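You operate a simulated robot arm through the tools that you are given. There is no shell and no other tool. Be economical: measure what you need, move in short steps, check, and stop when the job is done.

Carry out the task below with a simulated two-armed robot. There is one attempt and no reset: what you move stays moved.

JOB
Wipe the tray clean, then lay on it the pot and the gauze pack that the card names.
Fine: wet the wipe on the steel jar and put it back. Set down upright: what you pick out, clear pot. What is to be rubbed or washed off counts as gone when no trace of it is left.

It is judged by the outcome, as a careful person would: the job done as asked, and still so three seconds after it is handed in. It fails if anything else is knocked over, pushed out of place, dropped, spilled or broken.

ROBOT AND FRAMES
Two 7-joint arms with three-finger grippers on one trunk that stands fixed in place. Base frame: the origin is at the foot of the trunk, x ahead of it, y to its left, z up. Units: mm, degrees, N and s.
The left shoulder is at [36, 154, 1024], the right one opposite. With the tool pointing down near the work surface each hand reaches from about 100 to 600 mm from the base axis, measured 20 degrees to its own side. Payload 2.69 kg a hand.
The TCP of each hand is the grasp point between the finger pads, 29 mm short of the fingertips. In the tool frame z runs along the fingers and y along their closing line. Largest opening 120 mm; the body of the gripper starts 78 mm behind the TCP.
Orientation is told as [roll, pitch, yaw] about the base's x, y, z axes, in that order, counted from this pose: with the fingers straight down and closing along the base's y, the tool's x points along the base's -x, its y along +y and its z along -z.

CONTROLS
- The arms move only by the tool step_arm. It takes "left_increments", "right_increments" or both (then of equal length, played together; a hand with none holds still); each is a list of rows, each an object (a shift or turn left out is 0, a gripper value left out holds the last) with "gripper": the gripper command, from -1 (fully open) to 1 (shut), values between in proportion; "xyz": the shift along the base's x, y, z in mm, a list of three; "rotation": the turn, a rotation vector about the base's x, y, z in degrees, a list of three. In form: [{"gripper": gripper, "xyz": [dx, dy, dz], "rotation": [wx, wy, wz]}, ...]. A call has 1 to 12 rows; each row shifts and turns the commanded pose from where the row before left it. A row lasts 0.2 s, in which the tool goes at most 50 mm and 8.6 degrees; a call with a longer step from one row to the next is refused whole, and so is a gripper value outside its range. A pose out of reach is approached as far as the arm can. The call stops where the force on the tool passes 40 N (or 10 N more than at its start, if that is more) or the arm is blocked; 0.2 s more then pass. Each finger halts on what it meets, pressing with about 35 N; the grip force reading is that of the motor and also rises with nothing between the fingers. The clock runs only during rows and for 0.2 s after the last one: add rows that do not move to give the fingers time. The reply holds the time, the measured pose of the TCP, the force on the tool along the base axes, the opening and the grip force, in the units named above and with some noise, with the torque about the TCP (base axes, N m) and any sound that the robot's microphone picked up.
- Cameras (640 x 400 px; columns grow to the right, rows downward): "scene" is now at [135.7, 41.7, 1218.5]; the picture's right is [0.44, -0.90, 0.00], its down [-0.10, -0.05, -0.99] and it looks along [0.89, 0.44, -0.12] (base axes); focal length 214 px, centre (320, 200). "left" rides on the left gripper at [63, 0, -104] in its tool frame; the picture's right is [0.00, 1.00, 0.00], its down [-0.83, 0.00, -0.56] and it looks along [-0.56, 0.00, 0.83] (tool axes); focal length 275 px, centre (320, 200). "right" rides on the right gripper at [63, 0, -104] in its tool frame; the picture's right is [0.00, 1.00, 0.00], its down [-0.83, 0.00, -0.56] and it looks along [-0.56, 0.00, 0.83] (tool axes); focal length 275 px, centre (320, 200). There is no depth. A picture from a camera that has moved, and an enlarged one, comes with that camera's place and axes in the base frame and with its lens.
- snapshot(camera): a new picture of that camera. No time passes.
- raise_lower(by): slides the trunk up (or, below 0, down) by that many mm; the arms and the scene camera ride with it, the base frame stays. It gives what a move gives, with no picture.
- turn_head(pan, tilt): turns the head with the scene camera to pan (to the left, within 80 degrees either way) and tilt (down, from -29 to 69), counted from straight ahead of the robot. It gives what a move gives.
- enlarge(camera, box): a new picture of the part [left, top, right, bottom] of that camera's present view, enlarged. No time passes.
- hand_in(): hands the job in; it is judged then, once.

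Work in short steps. Places have to be worked out from the pictures, the camera data and where the tool is seen: move nearer, look again, correct. Check each grasp and each placing, and mend what went wrong. You have 120 turns and 94 pictures in all, those below and enlarged ones among them. Open the grippers and draw the arms clear of the work before you hand the job in, unless the task says otherwise; then end with one line.

The tools are called after "Emit:" as name(argument=value, ...) on one line, values as JSON. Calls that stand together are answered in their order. step_arm: Moves the arms, as the interface text tells. Its arguments: {"type":"object","properties":{"left_increments":{"type":"array","items":{"type":"object","properties":{"gripper":{"type":"number"},"xyz":{"type":"array","items":{"type":"number"}},"rotation":{"type":"array","items":{"type":"number"}}}}},"right_increments":{"type":"array","items":{"type":"object","properties":{"gripper":{"type":"number"},"xyz":{"type":"array","items":{"type":"number"}},"rotation":{"type":"array","items":{"type":"number"}}}}}},"required":[]} The other tools are called the same way: raise_lower (by) slides the trunk up or down; turn_head (pan, tilt) turns the head that bears the scene camera; snapshot (camera) takes a picture; enlarge (camera, box) takes an enlarged picture of a part of a camera's view; hand_in () hands the job in.

At the start:

```text
time_s: 0.0
left_ee_pos: [319.2, 442.4, 1161.1]
left_tcp_rot: [0.2, -0.2, -0.1]
left_ft_force: [-0.1, -0.9, -0.4]
left_wrist_torque: [-0.01, 0.0, 0.01]
left_finger_gap: 119.8
left_finger_force: 0.1
right_ee_pos: [281.0, 5.1, 1185.7]
right_tcp_rot: [-0.1, 0.0, 0.0]
right_ft_force: [0.3, -0.4, 0.6]
right_wrist_torque: [0.02, 0.02, 0.03]
right_finger_gap: 120.2
right_finger_force: 0.0
trunk travel left (down, up): [-390.0, 48.0]
head pan, tilt: [26.3, 6.7]
```

scene: 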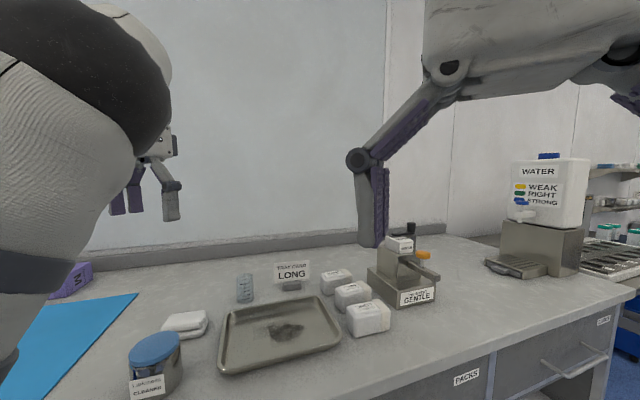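
right: 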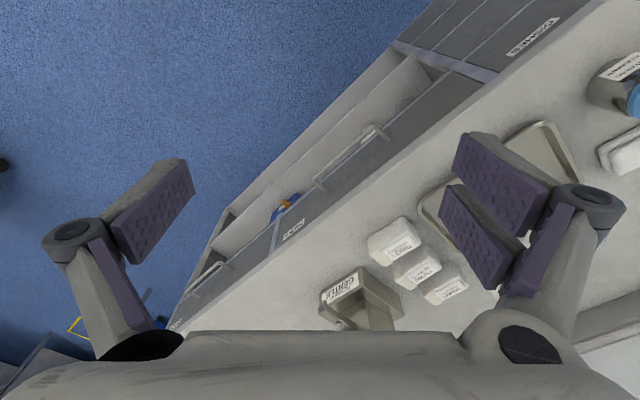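
left: 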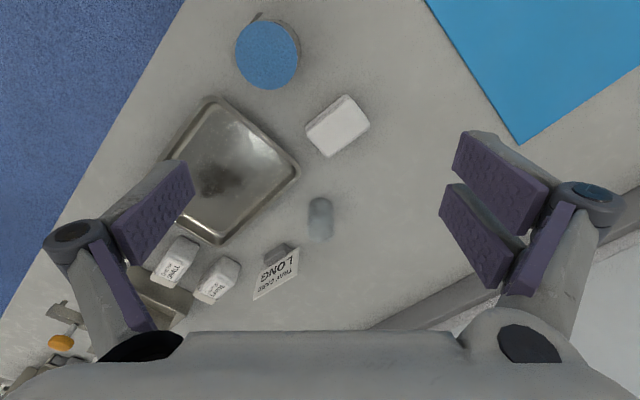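

I'll first read the labels, and look at the table layout more closely.

Emit:
enlarge(camera="scene", box=[220, 220, 460, 370])

Emit:
enlarge(camera="left", box=[140, 0, 400, 320])

Emit:
enlarge(camera="right", box=[300, 190, 540, 340])

Emit:
enlarge(camera="scene", box=[100, 250, 340, 400])

```text
2.67 times, centred on (340, 295) of scene
camera zoom: at [135.7, 41.7, 1218.5], right [0.44, -0.9, 0.0], down [-0.1, -0.05, -0.99], along [0.89, 0.44, -0.12], focal length 572 px, centre (267, -53)
```

zoom: 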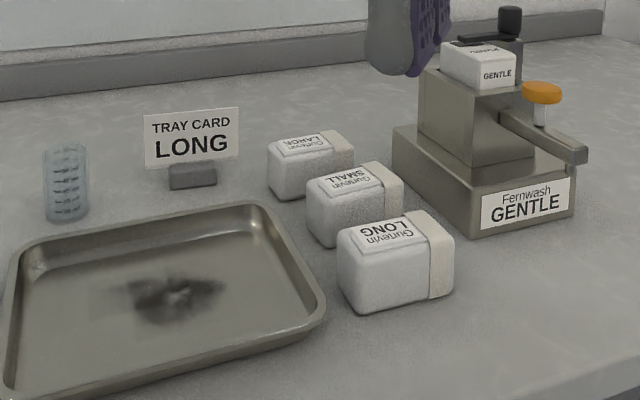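

```text
1.25 times, centred on (270, 160) of left
camera zoom: at [256.0, 441.2, 1266.3], right [0.01, 1.0, 0.0], down [0.83, -0.01, 0.56], along [0.56, 0.0, -0.83], focal length 344 px, centre (382, 250)
```

zoom: 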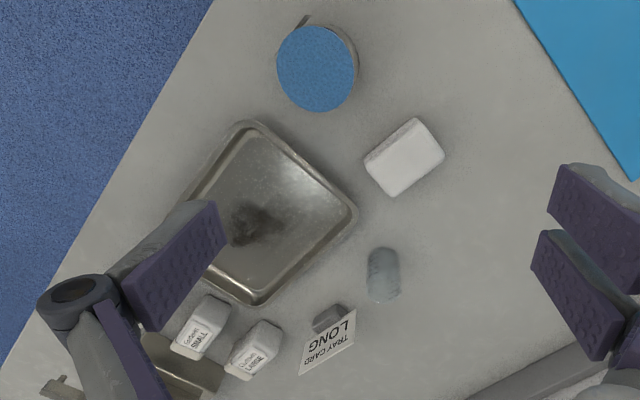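

```text
2.67 times, centred on (420, 265) of right
camera zoom: at [218.3, 6.5, 1289.1], right [0.0, 1.0, 0.0], down [0.83, 0.0, 0.56], along [0.56, 0.0, -0.83], focal length 734 px, centre (53, 27)
```

zoom: 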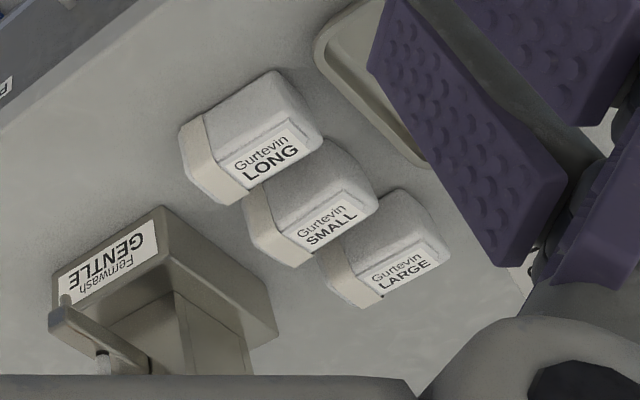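

```text
2.67 times, centred on (220, 325) of scene
camera zoom: at [135.7, 41.7, 1218.5], right [0.44, -0.9, 0.0], down [-0.1, -0.05, -0.99], along [0.89, 0.44, -0.12], focal length 572 px, centre (587, -133)
```

zoom: 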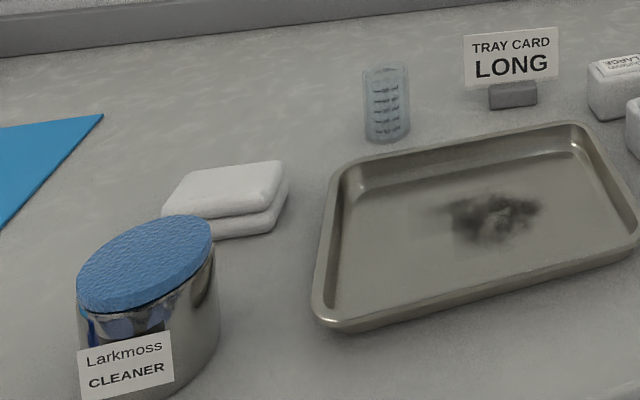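

The card says LONG; the clear pot stands left of the card. I estimate table z≈900, wipe ≈(375,463), jar top ≈(287,389,965), tray stain ≈(463,285), pot ≈(515,442), LONG pack ≈(540,140). I lower the left hand for a closer look at the wipe.

Emit:
step_arm(left_increments=[{"xyz": [-10, 5, -35]}, {"xyz": [-10, 5, -35]}, {"xyz": [-10, 0, -30]}])

Emit:
snapshot(camera="left")

Emit:
turn_head(pan=35, tilt=35)

Emit:
snapshot(camera="scene")

```text
time_s: 0.8
left_ee_pos: [290.0, 451.3, 1062.1]
left_tcp_rot: [0.0, -0.1, -0.1]
left_ft_force: [-0.1, -0.2, -0.8]
left_wrist_torque: [-0.02, -0.02, 0.01]
left_finger_gap: 119.8
left_finger_force: 0.1
right_ee_pos: [281.5, 4.6, 1186.0]
right_tcp_rot: [0.1, 0.0, 0.0]
right_ft_force: [-0.7, -0.9, -0.5]
right_wrist_torque: [0.04, -0.01, 0.02]
right_finger_gap: 119.8
right_finger_force: 0.0
trunk travel left (down, up): [-390.0, 48.0]
head pan, tilt: [26.3, 6.7]
```

```text
86 pictures are left
camera left: at [227.2, 450.7, 1166.2], right [0.01, 1.0, 0.0], down [0.83, -0.01, 0.56], along [0.56, 0.0, -0.83], focal length 275 px, centre (320, 200)
```

left: 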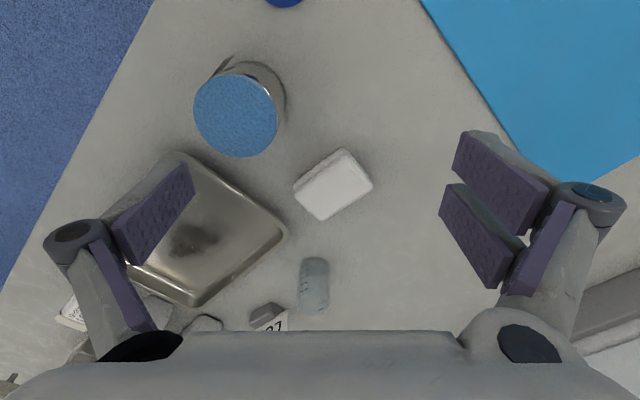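

```text
time_s: 1.7
left_ee_pos: [290.9, 451.0, 1061.2]
left_tcp_rot: [0.1, 0.1, -0.2]
left_ft_force: [0.2, -0.1, 0.0]
left_wrist_torque: [-0.01, 0.01, -0.03]
left_finger_gap: 120.3
left_finger_force: 0.0
right_ee_pos: [283.7, 4.2, 1185.0]
right_tcp_rot: [0.1, -0.2, -0.5]
right_ft_force: [61.3, 34.0, -9.3]
right_wrist_torque: [-3.89, 6.42, -2.48]
right_finger_gap: 120.1
right_finger_force: 0.0
trunk travel left (down, up): [-390.0, 48.0]
head pan, tilt: [35.0, 35.0]
```

```text
85 pictures are left
camera scene: at [133.7, 47.9, 1198.9], right [0.5, -0.86, 0.0], down [-0.28, -0.16, -0.95], along [0.82, 0.48, -0.32], focal length 214 px, centre (320, 200)
```

scene: 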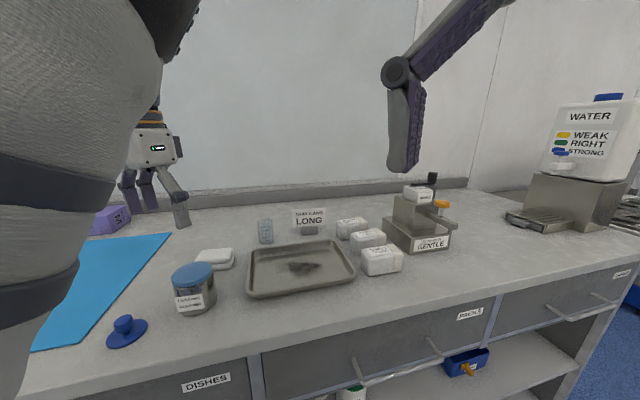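

The head brushes the right hand (force 61 N), so I move the right hand away. The jar is open (its lid lies beside), so the blue top is the wet pad.

Emit:
step_arm(right_increments=[{"xyz": [25, -25, 0]}, {"xyz": [25, -30, 0]}, {"xyz": [10, -40, 0]}, {"xyz": [0, -45, 0]}, {"xyz": [0, -45, 0]}])

Emit:
snapshot(camera="scene")

Emit:
enlarge(camera="left", box=[160, 40, 400, 330])

```text
time_s: 2.9
left_ee_pos: [290.9, 449.8, 1061.3]
left_tcp_rot: [0.1, -0.1, -0.1]
left_ft_force: [0.4, 0.0, -0.4]
left_wrist_torque: [0.02, 0.04, -0.01]
left_finger_gap: 120.2
left_finger_force: 0.2
right_ee_pos: [346.9, -176.0, 1165.7]
right_tcp_rot: [0.1, -0.1, 0.0]
right_ft_force: [0.1, -0.5, 0.2]
right_wrist_torque: [0.0, -0.01, 0.0]
right_finger_gap: 120.0
right_finger_force: 0.1
right hand out of reach, approached as far as the arm can: row 4, 5
trunk travel left (down, up): [-390.0, 48.0]
head pan, tilt: [35.0, 35.0]
```

```text
84 pictures are left
camera scene: at [125.3, 50.6, 1173.0], right [0.57, -0.82, 0.0], down [-0.47, -0.33, -0.82], along [0.67, 0.47, -0.57], focal length 214 px, centre (320, 200)
```

scene: 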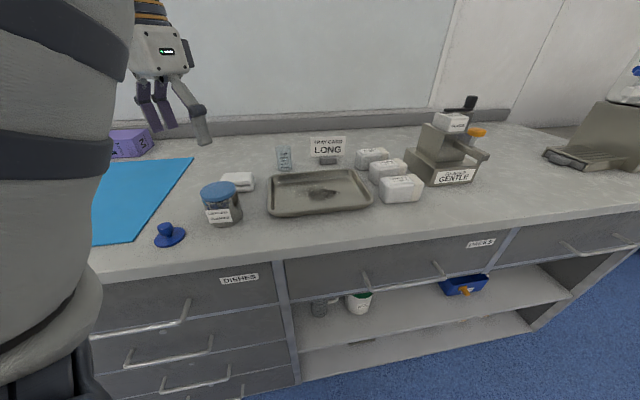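

```text
1.38 times, centred on (280, 185) of left
camera zoom: at [227.4, 450.1, 1166.8], right [0.01, 1.0, 0.0], down [0.83, -0.01, 0.56], along [0.56, 0.0, -0.83], focal length 380 px, centre (375, 221)
```

zoom: 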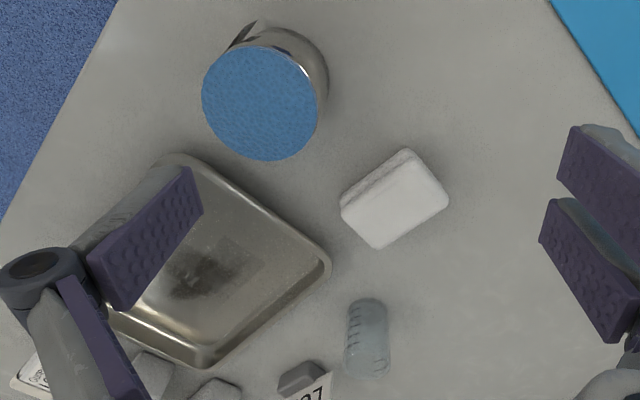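

Wipe is ≈71×48 mm, its long axis along (0.73,−0.68), centre ≈(376,465). I turn the hand −45° and move above it to check.

Emit:
step_arm(left_increments=[{"xyz": [15, 3, 0], "rotation": [0, 0, -7.5]}, {"xyz": [15, 3, 0], "rotation": [0, 0, -7.5]}, {"xyz": [15, 2, -10], "rotation": [0, 0, -7.5]}, {"xyz": [15, 2, -15], "rotation": [0, 0, -7.5]}, {"xyz": [15, 2, -15], "rotation": [0, 0, -7.5]}, {"xyz": [10, 2, -20], "rotation": [0, 0, -7.5]}, {}])

Emit:
snapshot(camera="left")

```text
time_s: 4.5
left_ee_pos: [373.1, 465.0, 1000.6]
left_tcp_rot: [0.2, -0.1, -45.1]
left_ft_force: [-0.2, -0.2, 0.5]
left_wrist_torque: [-0.03, -0.03, -0.02]
left_finger_gap: 119.8
left_finger_force: 0.1
right_ee_pos: [346.6, -175.5, 1166.9]
right_tcp_rot: [0.1, -0.1, 0.1]
right_ft_force: [-0.6, 0.1, 0.3]
right_wrist_torque: [-0.01, 0.01, 0.0]
right_finger_gap: 119.8
right_finger_force: 0.0
trunk travel left (down, up): [-390.0, 48.0]
head pan, tilt: [35.0, 35.0]
```

```text
82 pictures are left
camera left: at [329.4, 509.6, 1105.9], right [0.71, 0.7, 0.0], down [0.58, -0.59, 0.56], along [0.39, -0.4, -0.83], focal length 275 px, centre (320, 200)
```

left: 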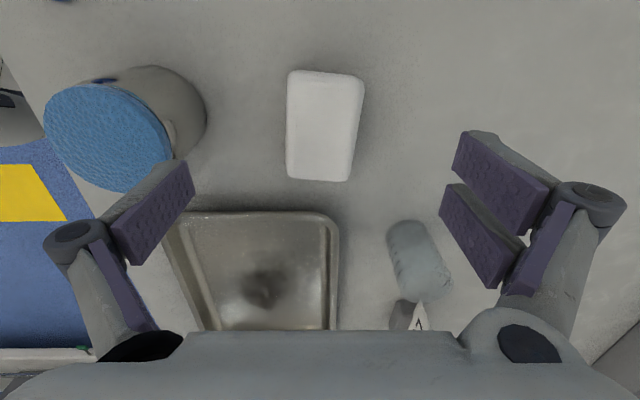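

Wipe centre ≈(376,467), axis about −50°. I turn 4.5° more, narrow the fingers to about 78 mm (to clear the jar), and descend with the fingertips about 7 mm above the table.

Emit:
step_arm(left_increments=[{"gripper": -0.3, "xyz": [2.5, 2, 0], "rotation": [0, 0, -4.5]}, {}, {"xyz": [0, 0, -25]}, {"xyz": [0, 0, -20]}, {"xyz": [0, 0, -10]}, {}])

Emit:
snapshot(camera="left")

Emit:
enlarge(camera="scene", box=[140, 80, 400, 250])

```text
time_s: 5.9
left_ee_pos: [376.2, 468.1, 946.1]
left_tcp_rot: [0.1, -0.2, -49.6]
left_ft_force: [-0.5, -1.0, -0.1]
left_wrist_torque: [-0.02, 0.01, -0.03]
left_finger_gap: 78.1
left_finger_force: 0.0
right_ee_pos: [346.5, -174.6, 1165.2]
right_tcp_rot: [0.0, -0.1, -0.1]
right_ft_force: [0.8, 0.0, 0.5]
right_wrist_torque: [0.02, -0.03, 0.0]
right_finger_gap: 119.9
right_finger_force: 0.1
trunk travel left (down, up): [-390.0, 48.0]
head pan, tilt: [35.0, 35.0]
```

```text
81 pictures are left
camera left: at [335.9, 515.5, 1050.9], right [0.76, 0.64, 0.0], down [0.53, -0.64, 0.56], along [0.36, -0.42, -0.83], focal length 275 px, centre (320, 200)
```

left: 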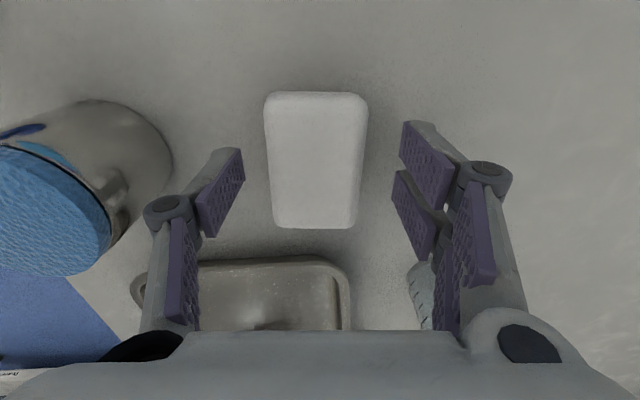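

```text
2.35 times, centred on (270, 165) of scene
camera zoom: at [125.1, 51.3, 1173.0], right [0.57, -0.82, 0.0], down [-0.47, -0.33, -0.82], along [0.67, 0.47, -0.57], focal length 505 px, centre (438, 282)
```

zoom: 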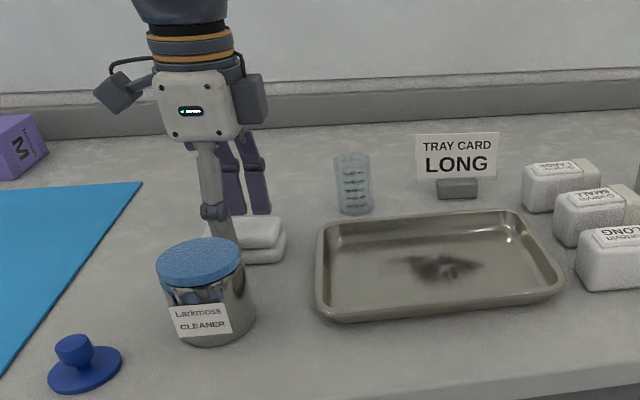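

Well aligned. I lower 9 mm and close.

Emit:
step_arm(left_increments=[{"xyz": [0, 0, -9]}, {"gripper": 0.0}, {"gripper": 0.4}, {"gripper": 0.6}, {}])

Emit:
snapshot(camera="left")

```text
time_s: 7.1
left_ee_pos: [376.1, 467.8, 937.1]
left_tcp_rot: [0.1, -0.1, -49.6]
left_ft_force: [0.4, 0.7, 1.4]
left_wrist_torque: [-0.01, -0.05, -0.03]
left_finger_gap: 48.7
left_finger_force: 35.1
right_ee_pos: [345.7, -175.6, 1165.3]
right_tcp_rot: [0.2, -0.1, 0.0]
right_ft_force: [-0.2, 0.2, 0.6]
right_wrist_torque: [0.03, 0.0, -0.01]
right_finger_gap: 120.0
right_finger_force: 0.2
trunk travel left (down, up): [-390.0, 48.0]
head pan, tilt: [35.0, 35.0]
```

```text
79 pictures are left
camera left: at [335.8, 515.2, 1042.2], right [0.76, 0.64, 0.0], down [0.53, -0.64, 0.56], along [0.36, -0.42, -0.83], focal length 275 px, centre (320, 200)
```

left: 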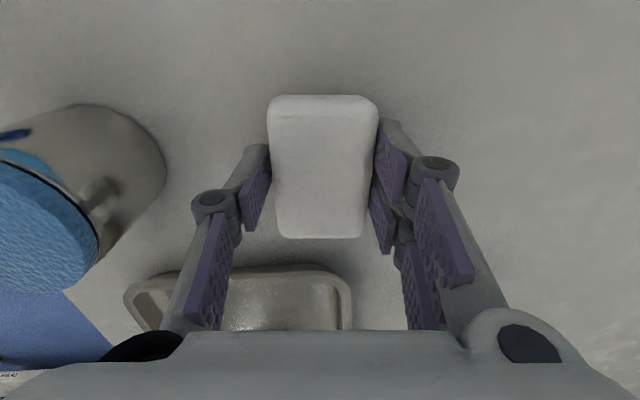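

The wipe is gripped at 48.7 mm. I lift it and carry it over the jar.

Emit:
step_arm(left_increments=[{"gripper": 0.6, "xyz": [0, 0, 40]}, {"xyz": [0, 0, 40]}, {"xyz": [0, 0, 15]}, {"xyz": [-30, -26, 0]}, {"xyz": [-30, -26, 0]}, {"xyz": [-29, -26, 0]}, {}])

Emit:
snapshot(camera="left")

Emit:
enlarge(camera="scene", box=[140, 80, 400, 250])

```text
time_s: 8.7
left_ee_pos: [287.2, 390.5, 1030.6]
left_tcp_rot: [-0.2, -0.3, -49.4]
left_ft_force: [0.1, 0.8, -0.2]
left_wrist_torque: [0.02, -0.01, 0.0]
left_finger_gap: 48.7
left_finger_force: 34.8
right_ee_pos: [346.2, -174.4, 1165.1]
right_tcp_rot: [0.0, -0.2, 0.0]
right_ft_force: [0.0, 0.2, 0.0]
right_wrist_torque: [0.01, 0.02, 0.0]
right_finger_gap: 119.9
right_finger_force: 0.0
trunk travel left (down, up): [-390.0, 48.0]
head pan, tilt: [35.0, 35.0]
```

```text
78 pictures are left
camera left: at [246.4, 438.7, 1135.2], right [0.76, 0.65, 0.0], down [0.54, -0.63, 0.56], along [0.36, -0.43, -0.83], focal length 275 px, centre (320, 200)
```

left: 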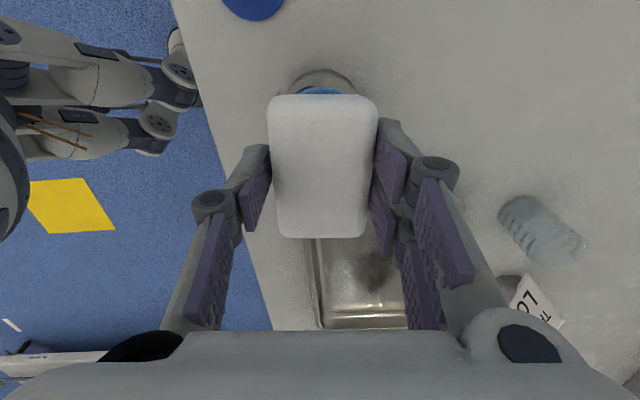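

```text
2.35 times, centred on (270, 165) of scene
camera zoom: at [129.6, 53.0, 1188.8], right [0.56, -0.83, 0.0], down [-0.35, -0.24, -0.91], along [0.75, 0.51, -0.42], focal length 505 px, centre (438, 282)
```

zoom: 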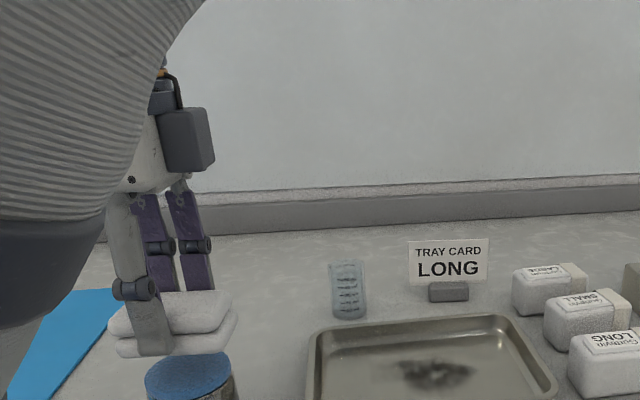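

The wipe is over the pad. I lower in small steps until contact.

Emit:
step_arm(left_increments=[{"xyz": [0, 0, -12]}, {"xyz": [0, 0, -8]}, {"xyz": [0, 0, -3]}, {"xyz": [0, 0, -2]}, {}])

Emit:
enlarge(camera="scene", box=[140, 130, 300, 270])

```text
time_s: 9.9
left_ee_pos: [287.8, 390.3, 1006.9]
left_tcp_rot: [0.0, -0.1, -49.6]
left_ft_force: [-0.1, -0.4, -1.0]
left_wrist_torque: [0.0, 0.0, 0.02]
left_finger_gap: 48.6
left_finger_force: 34.8
right_ee_pos: [345.8, -174.7, 1166.0]
right_tcp_rot: [0.0, -0.2, -0.1]
right_ft_force: [-0.4, -0.4, 0.3]
right_wrist_torque: [-0.02, -0.02, -0.02]
right_finger_gap: 119.8
right_finger_force: 0.1
trunk travel left (down, up): [-390.0, 48.0]
head pan, tilt: [35.0, 35.0]
```

```text
2.86 times, centred on (220, 200) of scene
camera zoom: at [127.7, 54.4, 1187.6], right [0.58, -0.81, 0.0], down [-0.35, -0.25, -0.9], along [0.73, 0.52, -0.43], focal length 613 px, centre (606, 200)
```

zoom: 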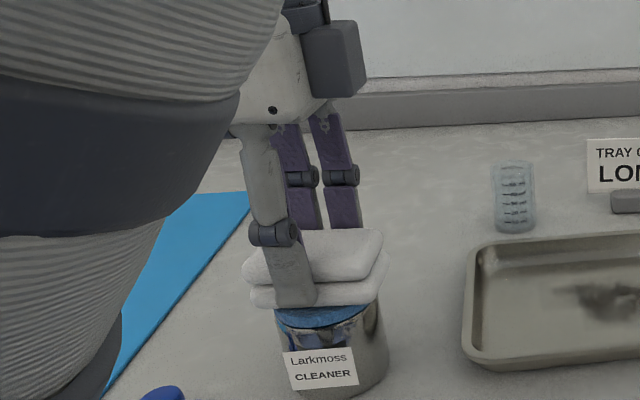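

Nearly touching; I go on in 1.5 mm steps watching the force.

Emit:
step_arm(left_increments=[{"xyz": [1, -1, -2]}, {"xyz": [0, 0, -1.5]}, {"xyz": [0, 0, -1.5]}, {}])

```text
time_s: 10.9
left_ee_pos: [287.6, 387.9, 1005.7]
left_tcp_rot: [0.6, 0.0, -49.6]
left_ft_force: [0.0, 6.8, 36.8]
left_wrist_torque: [0.08, 0.19, -0.03]
left_finger_gap: 48.5
left_finger_force: 35.2
right_ee_pos: [344.6, -174.8, 1165.9]
right_tcp_rot: [0.1, -0.1, 0.0]
right_ft_force: [-0.1, -0.6, 0.0]
right_wrist_torque: [-0.03, -0.03, 0.0]
right_finger_gap: 120.2
right_finger_force: 0.0
trunk travel left (down, up): [-390.0, 48.0]
head pan, tilt: [35.0, 35.0]
```

Firm contact (37 N) at TCP z≈1006. I ease off, hold briefly, then lift and check.

Emit:
step_arm(left_increments=[{"xyz": [0, 0, 1.5]}, {}, {}, {"xyz": [0, 0, 15]}, {"xyz": [0, 0, 25]}, {}])

Emit:
snapshot(camera="left")

Emit:
enlarge(camera="scene", box=[140, 130, 300, 270])

```text
time_s: 12.3
left_ee_pos: [289.6, 389.2, 1041.3]
left_tcp_rot: [-0.3, -0.2, -49.5]
left_ft_force: [0.0, -0.1, -0.3]
left_wrist_torque: [0.02, -0.03, -0.03]
left_finger_gap: 48.7
left_finger_force: 34.9
right_ee_pos: [347.0, -174.1, 1165.2]
right_tcp_rot: [0.1, -0.1, 0.0]
right_ft_force: [0.2, 0.0, 0.1]
right_wrist_torque: [0.01, 0.02, -0.01]
right_finger_gap: 119.8
right_finger_force: 0.2
trunk travel left (down, up): [-390.0, 48.0]
head pan, tilt: [35.0, 35.0]
```

```text
75 pictures are left
camera left: at [248.0, 437.3, 1146.9], right [0.76, 0.65, -0.01], down [0.54, -0.63, 0.56], along [0.36, -0.43, -0.83], focal length 275 px, centre (320, 200)
```

left: 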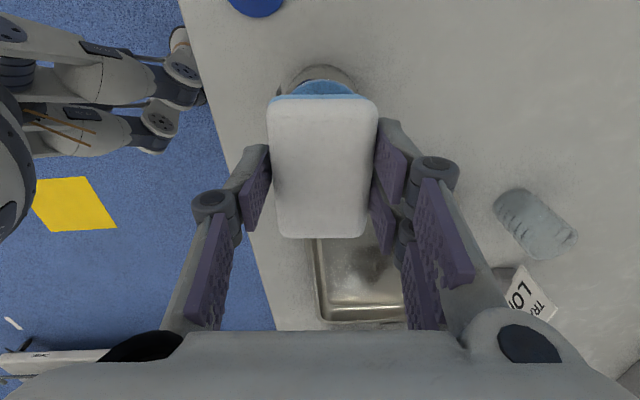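

```text
2.86 times, centred on (220, 200) of scene
camera zoom: at [126.9, 55.8, 1188.0], right [0.6, -0.8, 0.0], down [-0.34, -0.26, -0.9], along [0.72, 0.54, -0.43], focal length 613 px, centre (606, 200)
```

zoom: 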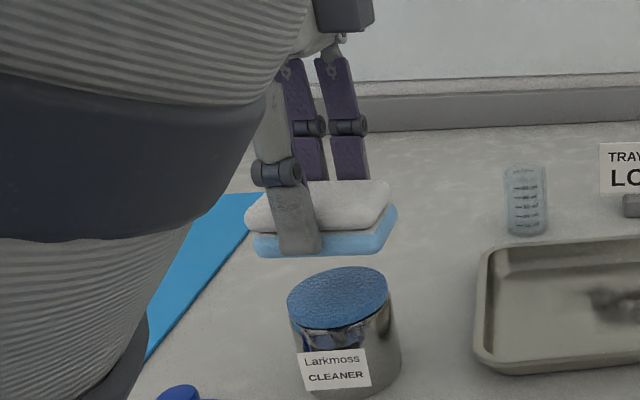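

The lower layer is blue, so it is wet. I carry it over the stain at ≈(462,280), aligning with the tray (yaw −45°).

Emit:
step_arm(left_increments=[{"xyz": [35, -22, 0]}, {"xyz": [35, -22, 0], "rotation": [0, 0, 4.5]}, {"xyz": [35, -22, 0]}, {"xyz": [35, -22, 0]}, {"xyz": [32, -21, 0]}, {"xyz": [0, 0, -30]}, {"xyz": [0, 0, -20]}, {}])

Emit:
snapshot(camera="left")

Emit:
snapshot(camera="scene")

```text
time_s: 14.1
left_ee_pos: [460.2, 279.3, 993.2]
left_tcp_rot: [0.1, -0.2, -45.1]
left_ft_force: [1.9, 0.6, -0.3]
left_wrist_torque: [-0.01, 0.0, -0.04]
left_finger_gap: 48.8
left_finger_force: 34.8
right_ee_pos: [345.9, -173.4, 1165.5]
right_tcp_rot: [0.0, -0.1, 0.0]
right_ft_force: [-0.1, 0.2, -0.1]
right_wrist_torque: [-0.01, 0.02, -0.01]
right_finger_gap: 119.9
right_finger_force: 0.0
trunk travel left (down, up): [-390.0, 48.0]
head pan, tilt: [35.0, 35.0]
```

```text
73 pictures are left
camera left: at [415.6, 323.5, 1098.3], right [0.71, 0.7, 0.0], down [0.58, -0.59, 0.56], along [0.39, -0.4, -0.83], focal length 275 px, centre (320, 200)
```

left: 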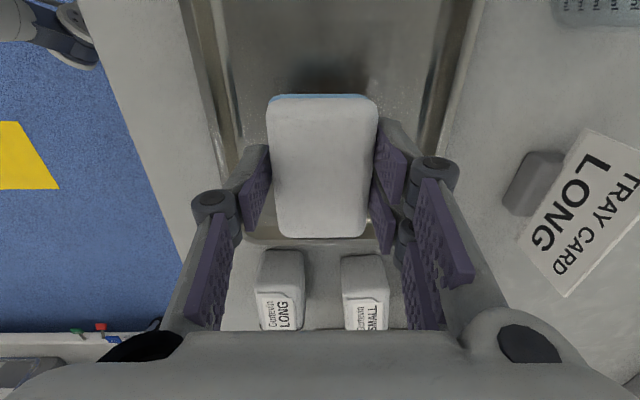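

```text
72 pictures are left
camera scene: at [125.0, 51.3, 1173.1], right [0.57, -0.82, 0.0], down [-0.47, -0.33, -0.82], along [0.67, 0.47, -0.57], focal length 214 px, centre (320, 200)
```

scene: 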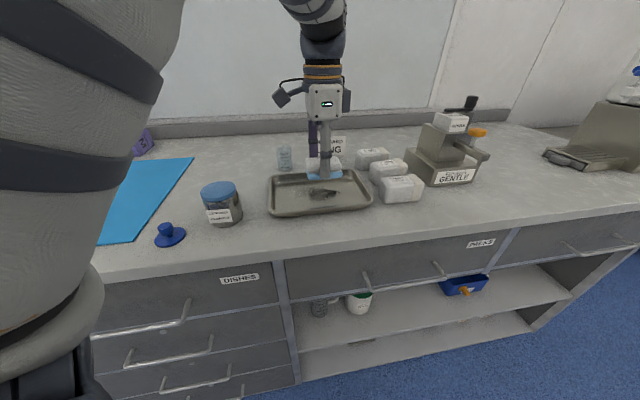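

I lower onto the stain centre toward contact in small steps.

Emit:
step_arm(left_increments=[{"xyz": [4, 2, -25]}, {"xyz": [0, 0, -15]}, {"xyz": [0, 0, -4]}, {"xyz": [0, 0, -3]}, {}])

Emit:
enlarge(camera="scene", box=[240, 120, 440, 240])

```text
time_s: 15.3
left_ee_pos: [464.3, 283.1, 946.0]
left_tcp_rot: [0.1, -0.2, -45.2]
left_ft_force: [-0.2, -0.2, -0.8]
left_wrist_torque: [-0.04, 0.0, -0.03]
left_finger_gap: 48.8
left_finger_force: 35.0
right_ee_pos: [346.2, -174.8, 1164.4]
right_tcp_rot: [0.1, -0.1, -0.1]
right_ft_force: [-0.2, -0.6, -0.1]
right_wrist_torque: [0.02, 0.02, -0.02]
right_finger_gap: 119.8
right_finger_force: 0.0
trunk travel left (down, up): [-390.0, 48.0]
head pan, tilt: [35.0, 35.0]
```

```text
3.20 times, centred on (340, 180) of scene
camera zoom: at [125.1, 51.3, 1173.0], right [0.57, -0.82, 0.0], down [-0.47, -0.33, -0.82], along [0.67, 0.47, -0.57], focal length 686 px, centre (256, 264)
```

zoom: 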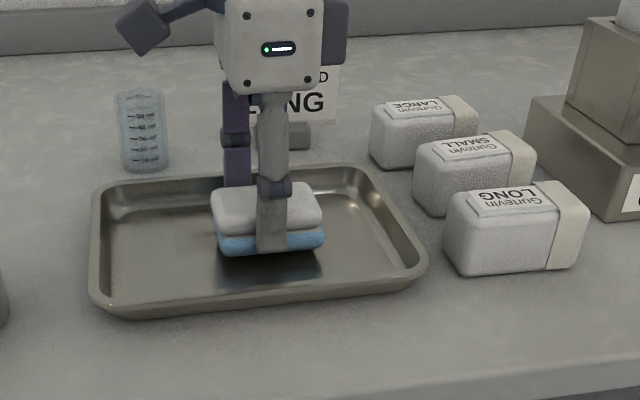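

Almost on the floor; I creep down in ~1 mm steps.

Emit:
step_arm(left_increments=[{"xyz": [0, 0, -1.5]}, {"xyz": [0, 0, -1.5]}, {}])

```text
time_s: 16.1
left_ee_pos: [464.3, 281.6, 942.2]
left_tcp_rot: [0.1, -0.1, -45.1]
left_ft_force: [0.1, -0.4, -1.1]
left_wrist_torque: [0.01, 0.01, 0.02]
left_finger_gap: 48.7
left_finger_force: 34.4
right_ee_pos: [345.3, -175.2, 1166.1]
right_tcp_rot: [0.0, -0.1, -0.1]
right_ft_force: [0.8, -0.9, -0.2]
right_wrist_torque: [0.0, -0.03, 0.03]
right_finger_gap: 120.1
right_finger_force: 0.2
trunk travel left (down, up): [-390.0, 48.0]
head pan, tilt: [35.0, 35.0]
```

No contact yet; continue.

Emit:
step_arm(left_increments=[{"xyz": [0, 0, -1.2]}, {"xyz": [0, 0, -1]}, {}])

```text
time_s: 16.9
left_ee_pos: [464.2, 281.2, 941.9]
left_tcp_rot: [0.1, -0.1, -45.1]
left_ft_force: [0.2, -0.2, -0.4]
left_wrist_torque: [0.02, 0.03, 0.02]
left_finger_gap: 48.5
left_finger_force: 34.8
right_ee_pos: [345.3, -173.9, 1164.9]
right_tcp_rot: [0.1, -0.1, 0.0]
right_ft_force: [0.3, -0.1, -0.3]
right_wrist_torque: [0.0, -0.01, 0.0]
right_finger_gap: 120.3
right_finger_force: 0.0
trunk travel left (down, up): [-390.0, 48.0]
head pan, tilt: [35.0, 35.0]
```

Emit:
step_arm(left_increments=[{"xyz": [0, 0, -1]}, {"xyz": [0, 0, -0.7]}, {}])

```text
time_s: 17.7
left_ee_pos: [464.5, 281.9, 941.3]
left_tcp_rot: [0.2, -0.1, -45.2]
left_ft_force: [-0.4, 1.9, 10.8]
left_wrist_torque: [0.0, -0.13, 0.04]
left_finger_gap: 48.4
left_finger_force: 34.9
right_ee_pos: [345.5, -174.8, 1165.3]
right_tcp_rot: [0.1, -0.1, 0.0]
right_ft_force: [0.8, 0.5, 1.0]
right_wrist_torque: [0.01, -0.01, -0.01]
right_finger_gap: 120.0
right_finger_force: 0.0
trunk travel left (down, up): [-390.0, 48.0]
head pan, tilt: [35.0, 35.0]
```

Contact at 11 N. I ease 0.3 mm and try a short stroke along the tray, checking that the tray stays put.

Emit:
step_arm(left_increments=[{"xyz": [5, -5, 0.3]}, {"xyz": [5, -5, 0]}, {"xyz": [5, -5, 0]}, {}])

Emit:
enlarge(camera="scene", box=[240, 120, 440, 240])

```text
time_s: 18.7
left_ee_pos: [477.9, 267.0, 941.3]
left_tcp_rot: [0.2, -0.1, -45.1]
left_ft_force: [-2.6, 3.5, 11.7]
left_wrist_torque: [0.08, 0.0, 0.03]
left_finger_gap: 48.8
left_finger_force: 35.0
right_ee_pos: [344.4, -174.4, 1165.6]
right_tcp_rot: [0.1, 0.0, 0.1]
right_ft_force: [0.3, -0.4, -0.8]
right_wrist_torque: [0.01, 0.03, 0.0]
right_finger_gap: 120.3
right_finger_force: 0.1
trunk travel left (down, up): [-390.0, 48.0]
head pan, tilt: [35.0, 35.0]
```

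```text
3.20 times, centred on (340, 180) of scene
camera zoom: at [124.1, 51.3, 1173.2], right [0.57, -0.82, 0.0], down [-0.47, -0.33, -0.82], along [0.67, 0.47, -0.57], focal length 686 px, centre (256, 264)
```

zoom: 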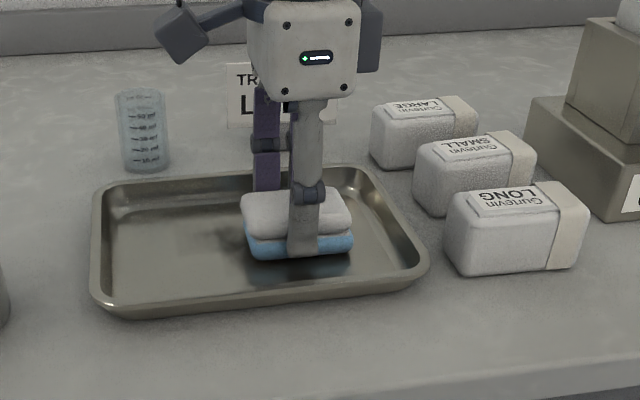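

Tray is steady and the stain lifts where wiped. I sweep over the whole stain region, with small sideways offsets.

Emit:
step_arm(left_increments=[{"xyz": [8, -8, 0]}, {"xyz": [6, 6, 0]}, {"xyz": [-10, 10, 0]}, {"xyz": [-10, 10, 0]}, {"xyz": [-10, 10, 0]}, {"xyz": [-10, 10, 0]}, {"xyz": [-8, 8, 0]}, {"xyz": [-7, -7, 0]}, {"xyz": [-7, -7, 0]}, {"xyz": [8, -8, 0]}, {"xyz": [10, -10, 0]}, {}])

Emit:
enlarge(camera="scene", box=[240, 120, 440, 240])

```text
time_s: 21.3
left_ee_pos: [447.9, 281.0, 940.4]
left_tcp_rot: [0.2, -0.1, -45.1]
left_ft_force: [-7.2, 5.2, 18.0]
left_wrist_torque: [0.29, 0.21, 0.05]
left_finger_gap: 48.4
left_finger_force: 35.3
right_ee_pos: [344.0, -173.9, 1166.2]
right_tcp_rot: [0.1, -0.1, 0.0]
right_ft_force: [-0.5, 0.8, 0.1]
right_wrist_torque: [0.03, 0.02, 0.01]
right_finger_gap: 119.7
right_finger_force: 0.0
trunk travel left (down, up): [-390.0, 48.0]
head pan, tilt: [35.0, 35.0]
```

```text
3.20 times, centred on (340, 180) of scene
camera zoom: at [123.3, 51.1, 1173.2], right [0.57, -0.82, 0.0], down [-0.47, -0.33, -0.82], along [0.67, 0.47, -0.57], focal length 686 px, centre (256, 264)
```

zoom: 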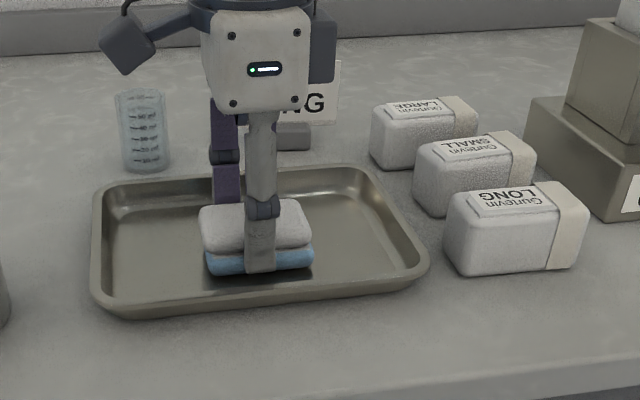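

Force rose to 18 N; I raise 0.4 mm, finish the near-side sweep, then lift and inspect.

Emit:
step_arm(left_increments=[{"xyz": [10, -10, 0.4]}, {"xyz": [10, -10, 0]}, {"xyz": [10, -10, 0]}, {"xyz": [0, 0, 20]}, {"xyz": [-20, 20, 30]}, {"xyz": [-35, 35, 20]}, {"xyz": [-35, 35, 0]}, {}])

Emit:
enlarge(camera="scene", box=[240, 120, 440, 240])

Emit:
snapshot(camera="left")

```text
refused: row 6 steps farther than a row can; nothing moved
```

```text
3.20 times, centred on (340, 180) of scene
camera zoom: at [123.3, 51.1, 1173.2], right [0.57, -0.82, 0.0], down [-0.47, -0.33, -0.82], along [0.67, 0.47, -0.57], focal length 686 px, centre (256, 264)
```

zoom: 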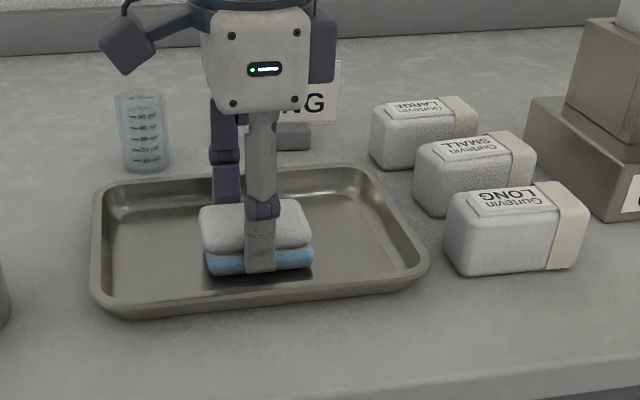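

```text
67 pictures are left
camera left: at [403.4, 324.2, 1045.9], right [0.71, 0.7, 0.0], down [0.58, -0.59, 0.56], along [0.39, -0.4, -0.83], focal length 275 px, centre (320, 200)
```

left: 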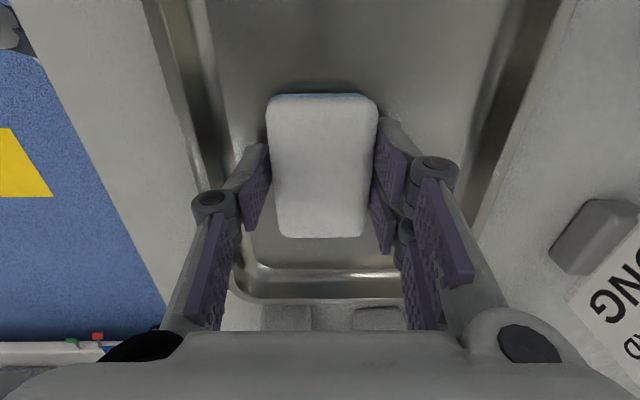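

A row was too long; I repeat with shorter ones.

Emit:
step_arm(left_increments=[{"xyz": [10, -10, 0.4]}, {"xyz": [10, -10, 0]}, {"xyz": [10, -10, 0]}, {"xyz": [0, 0, 20]}, {"xyz": [-20, 20, 30]}, {"xyz": [-25, 25, 30]}, {"xyz": [-30, 30, 0]}, {"xyz": [-20, 20, 0]}, {}])

Emit:
enlarge(camera="scene", box=[240, 120, 440, 240])

Emit:
snapshot(camera="left")

```text
time_s: 23.3
left_ee_pos: [384.4, 346.1, 1020.3]
left_tcp_rot: [0.0, -0.1, -45.1]
left_ft_force: [-0.3, -0.9, 0.6]
left_wrist_torque: [0.01, -0.01, -0.02]
left_finger_gap: 48.7
left_finger_force: 35.1
right_ee_pos: [345.6, -174.3, 1165.2]
right_tcp_rot: [0.1, -0.1, 0.0]
right_ft_force: [0.3, 0.1, -0.4]
right_wrist_torque: [0.0, 0.0, -0.02]
right_finger_gap: 119.8
right_finger_force: 0.0
trunk travel left (down, up): [-390.0, 48.0]
head pan, tilt: [35.0, 35.0]
```

```text
3.20 times, centred on (340, 180) of scene
camera zoom: at [126.6, 51.9, 1177.5], right [0.57, -0.82, 0.0], down [-0.44, -0.3, -0.85], along [0.69, 0.48, -0.53], focal length 686 px, centre (256, 264)
```

zoom: 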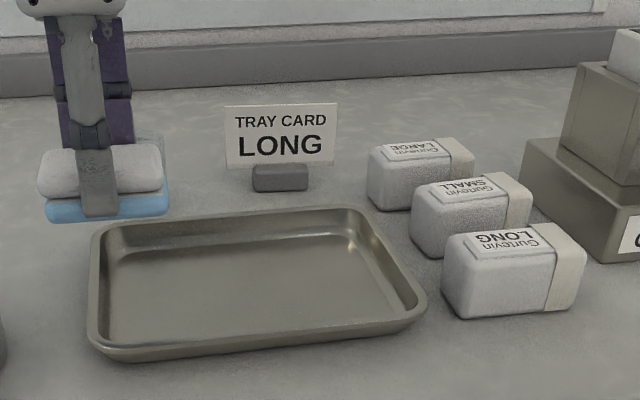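

```text
65 pictures are left
camera left: at [340.7, 390.0, 1125.1], right [0.71, 0.7, 0.0], down [0.58, -0.59, 0.56], along [0.39, -0.4, -0.83], focal length 275 px, centre (320, 200)
```

left: 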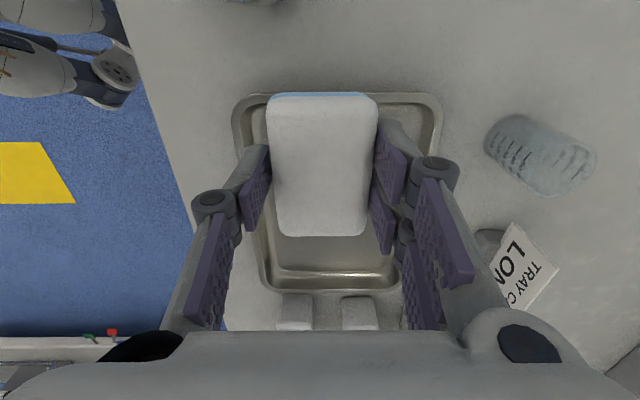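

The tray looks clean. I move the wipe back above its first spot (376,468, yaw −49.6°) and inspect the tray again before setting it down.

Emit:
step_arm(left_increments=[{"xyz": [-5, 30, 0]}, {"xyz": [-3, 30, 0]}, {"xyz": [0, 30, 0], "rotation": [0, 0, -4.5]}, {"xyz": [0, 31.7, 0]}, {}])

Emit:
enlarge(camera="scene", box=[260, 150, 400, 240])

Emit:
snapshot(camera="left")

```text
time_s: 24.5
left_ee_pos: [377.2, 469.0, 1021.8]
left_tcp_rot: [0.1, -0.1, -49.6]
left_ft_force: [-0.1, 0.0, -0.7]
left_wrist_torque: [0.01, 0.04, 0.0]
left_finger_gap: 48.6
left_finger_force: 35.1
right_ee_pos: [345.1, -174.2, 1165.2]
right_tcp_rot: [0.1, -0.1, 0.1]
right_ft_force: [0.4, 0.4, -0.2]
right_wrist_torque: [-0.03, 0.03, 0.03]
right_finger_gap: 120.0
right_finger_force: 0.0
trunk travel left (down, up): [-390.0, 48.0]
head pan, tilt: [35.0, 35.0]
```

```text
4.44 times, centred on (330, 195) of scene
camera zoom: at [125.1, 51.1, 1173.0], right [0.57, -0.82, 0.0], down [-0.47, -0.33, -0.82], along [0.67, 0.47, -0.57], focal length 953 px, centre (276, 222)
```

zoom: 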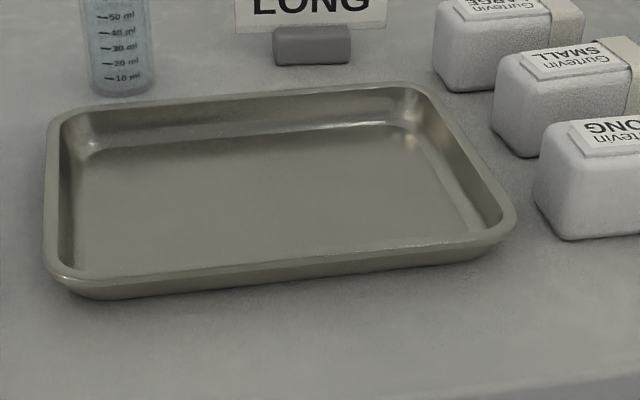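

```text
63 pictures are left
camera left: at [336.2, 515.0, 1126.1], right [0.76, 0.64, 0.0], down [0.53, -0.64, 0.56], along [0.36, -0.42, -0.83], focal length 275 px, centre (320, 200)
```

left: 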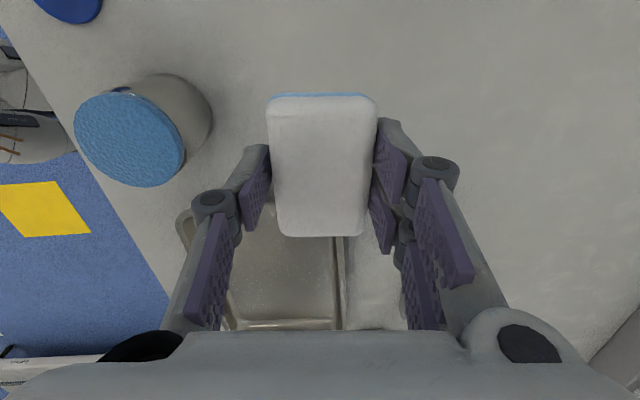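

Tray is spotless. I set the wipe down: descend to z≈937.5 and open only partially (jar close by), then rise.

Emit:
step_arm(left_increments=[{"xyz": [-1, -1, -40]}, {"xyz": [0, 0, -30]}, {"xyz": [0, 0, -10]}, {"xyz": [0, 0, -3]}, {}, {"gripper": 0.1}, {"gripper": -0.25}, {}])

Emit:
step_arm(left_increments=[{"xyz": [0, 0, 40]}, {"xyz": [0, 0, 40]}, {}])

Emit:
snapshot(camera="left")

```text
time_s: 26.3
left_ee_pos: [375.8, 465.5, 937.0]
left_tcp_rot: [0.1, 0.0, -49.6]
left_ft_force: [-0.5, 0.3, -0.7]
left_wrist_torque: [0.01, 0.01, 0.02]
left_finger_gap: 75.2
left_finger_force: 0.1
right_ee_pos: [346.2, -174.7, 1165.8]
right_tcp_rot: [0.1, -0.1, 0.1]
right_ft_force: [-0.3, 0.4, -0.3]
right_wrist_torque: [0.05, -0.02, 0.0]
right_finger_gap: 120.1
right_finger_force: 0.0
trunk travel left (down, up): [-390.0, 48.0]
head pan, tilt: [35.0, 35.0]
```

```text
time_s: 27.1
left_ee_pos: [375.2, 465.6, 1017.3]
left_tcp_rot: [0.1, 0.0, -49.6]
left_ft_force: [-0.1, 0.1, 0.6]
left_wrist_torque: [0.0, 0.01, 0.01]
left_finger_gap: 74.9
left_finger_force: 0.0
right_ee_pos: [346.6, -174.9, 1166.2]
right_tcp_rot: [0.1, -0.1, 0.0]
right_ft_force: [1.2, 1.0, -0.1]
right_wrist_torque: [0.0, 0.0, -0.02]
right_finger_gap: 119.9
right_finger_force: 0.1
trunk travel left (down, up): [-390.0, 48.0]
head pan, tilt: [35.0, 35.0]
```

```text
62 pictures are left
camera left: at [334.3, 513.7, 1122.7], right [0.76, 0.64, 0.0], down [0.54, -0.64, 0.56], along [0.36, -0.42, -0.83], focal length 275 px, centre (320, 200)
```

left: 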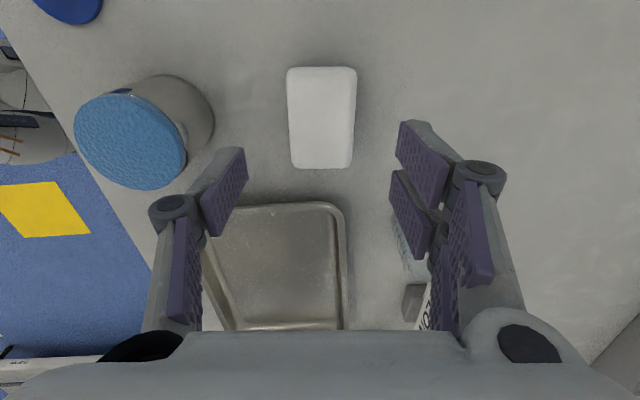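

Wipe is back in place. Now the pot near (515,443): I raise a little and move to a viewpoint where the pot shows between the fingers.

Emit:
step_arm(left_increments=[{"xyz": [10, 3, 20]}, {"xyz": [30, 5, 0]}, {"xyz": [30, 5, 0]}, {"gripper": -0.4, "xyz": [15, 5, 0]}, {}])

Emit:
snapshot(camera="left")

Emit:
enlarge(camera="scene", box=[200, 100, 440, 250])

```text
time_s: 28.3
left_ee_pos: [459.9, 483.9, 1038.1]
left_tcp_rot: [0.1, -0.1, -49.5]
left_ft_force: [0.4, -0.2, 0.2]
left_wrist_torque: [0.0, 0.0, 0.01]
left_finger_gap: 83.7
left_finger_force: 0.0
right_ee_pos: [345.5, -175.1, 1165.3]
right_tcp_rot: [0.1, -0.1, -0.1]
right_ft_force: [0.1, 0.1, 0.0]
right_wrist_torque: [0.01, 0.01, 0.01]
right_finger_gap: 120.3
right_finger_force: 0.1
trunk travel left (down, up): [-390.0, 48.0]
head pan, tilt: [35.0, 35.0]
```

```text
61 pictures are left
camera left: at [419.5, 531.6, 1142.5], right [0.76, 0.65, 0.0], down [0.54, -0.63, 0.56], along [0.36, -0.42, -0.83], focal length 275 px, centre (320, 200)
```

left: 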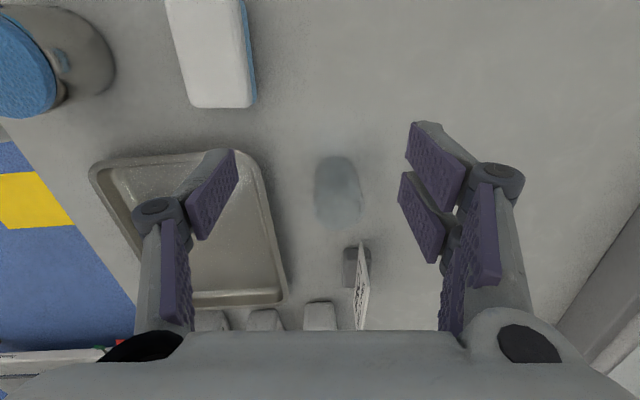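

```text
2.67 times, centred on (320, 175) of scene
camera zoom: at [124.9, 51.2, 1173.1], right [0.57, -0.82, 0.0], down [-0.47, -0.33, -0.82], along [0.67, 0.47, -0.57], focal length 572 px, centre (320, 267)
```

zoom: 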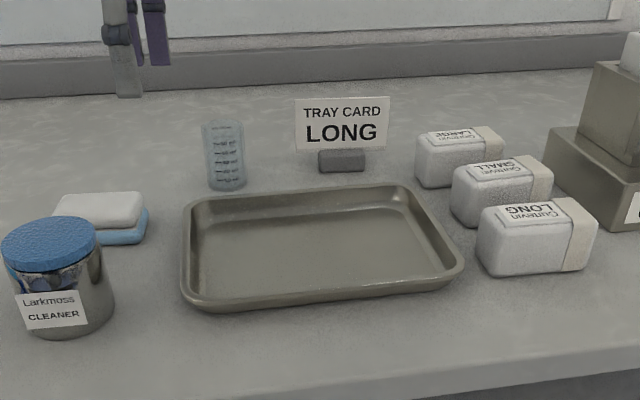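

Pot centre ≈(514,442), top z≈966, diameter ≈41. I move above it and check the reach.

Emit:
step_arm(left_increments=[{"xyz": [27, -21, 0]}, {"xyz": [27, -21, 0]}, {}])

Emit:
snapshot(camera="left")

Emit:
enlarge(camera="scene", box=[200, 60, 440, 210])

```text
time_s: 29.1
left_ee_pos: [502.1, 436.6, 1032.4]
left_tcp_rot: [-0.1, -0.1, -49.7]
left_ft_force: [0.2, 0.9, -1.0]
left_wrist_torque: [-0.02, -0.02, 0.01]
left_finger_gap: 84.1
left_finger_force: 0.0
left hand out of reach, approached as far as the arm can: row 2
right_ee_pos: [345.6, -173.9, 1166.8]
right_tcp_rot: [0.1, -0.2, 0.0]
right_ft_force: [0.8, -0.9, -0.9]
right_wrist_torque: [-0.01, 0.02, -0.02]
right_finger_gap: 120.0
right_finger_force: 0.0
trunk travel left (down, up): [-390.0, 48.0]
head pan, tilt: [35.0, 35.0]
```

```text
59 pictures are left
camera left: at [461.2, 483.7, 1138.4], right [0.76, 0.65, 0.0], down [0.54, -0.63, 0.56], along [0.36, -0.43, -0.83], focal length 275 px, centre (320, 200)
```

left: 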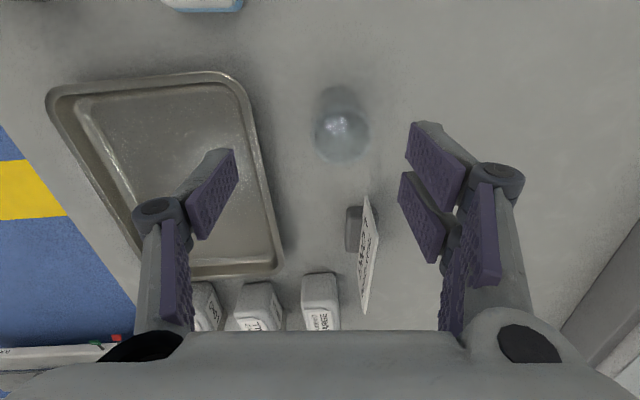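

```text
2.67 times, centred on (320, 135) of scene
camera zoom: at [125.3, 52.0, 1172.9], right [0.57, -0.82, 0.0], down [-0.47, -0.33, -0.82], along [0.67, 0.47, -0.57], focal length 572 px, centre (320, 373)
```

zoom: 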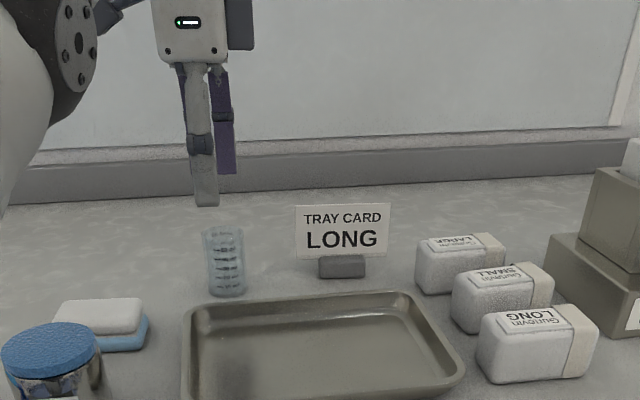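

Slightly out of reach at this height; raising the trunk 45 mm brings the shoulder nearer wrist height and should extend reach.

Emit:
raise_lower(by=45)

Emit:
step_arm(left_increments=[{"xyz": [0, 0, -35]}, {"xyz": [0, 0, -35]}, {}])

```text
time_s: 30.0
left_ee_pos: [462.3, 434.8, 1168.4]
left_tcp_rot: [8.3, -6.9, -50.1]
left_ft_force: [1.5, -0.6, -0.1]
left_wrist_torque: [-0.03, 0.03, 0.02]
left_finger_gap: 83.9
left_finger_force: 0.0
right_ee_pos: [346.9, -173.4, 1209.6]
right_tcp_rot: [-0.1, 0.2, 0.0]
right_ft_force: [-0.2, -0.8, -1.4]
right_wrist_torque: [-0.04, 0.03, -0.02]
right_finger_gap: 119.9
right_finger_force: 0.1
trunk travel left (down, up): [-435.0, 3.0]
head pan, tilt: [35.0, 35.0]
```

```text
time_s: 30.8
left_ee_pos: [460.9, 435.3, 1100.1]
left_tcp_rot: [8.6, -7.0, -50.2]
left_ft_force: [-0.3, 0.0, 0.0]
left_wrist_torque: [0.04, -0.01, 0.0]
left_finger_gap: 84.2
left_finger_force: 0.0
right_ee_pos: [344.5, -174.0, 1210.0]
right_tcp_rot: [0.1, -0.1, 0.0]
right_ft_force: [0.4, 0.0, 0.4]
right_wrist_torque: [-0.03, 0.02, 0.03]
right_finger_gap: 120.1
right_finger_force: 0.2
trunk travel left (down, up): [-435.0, 3.0]
head pan, tilt: [35.0, 35.0]
```

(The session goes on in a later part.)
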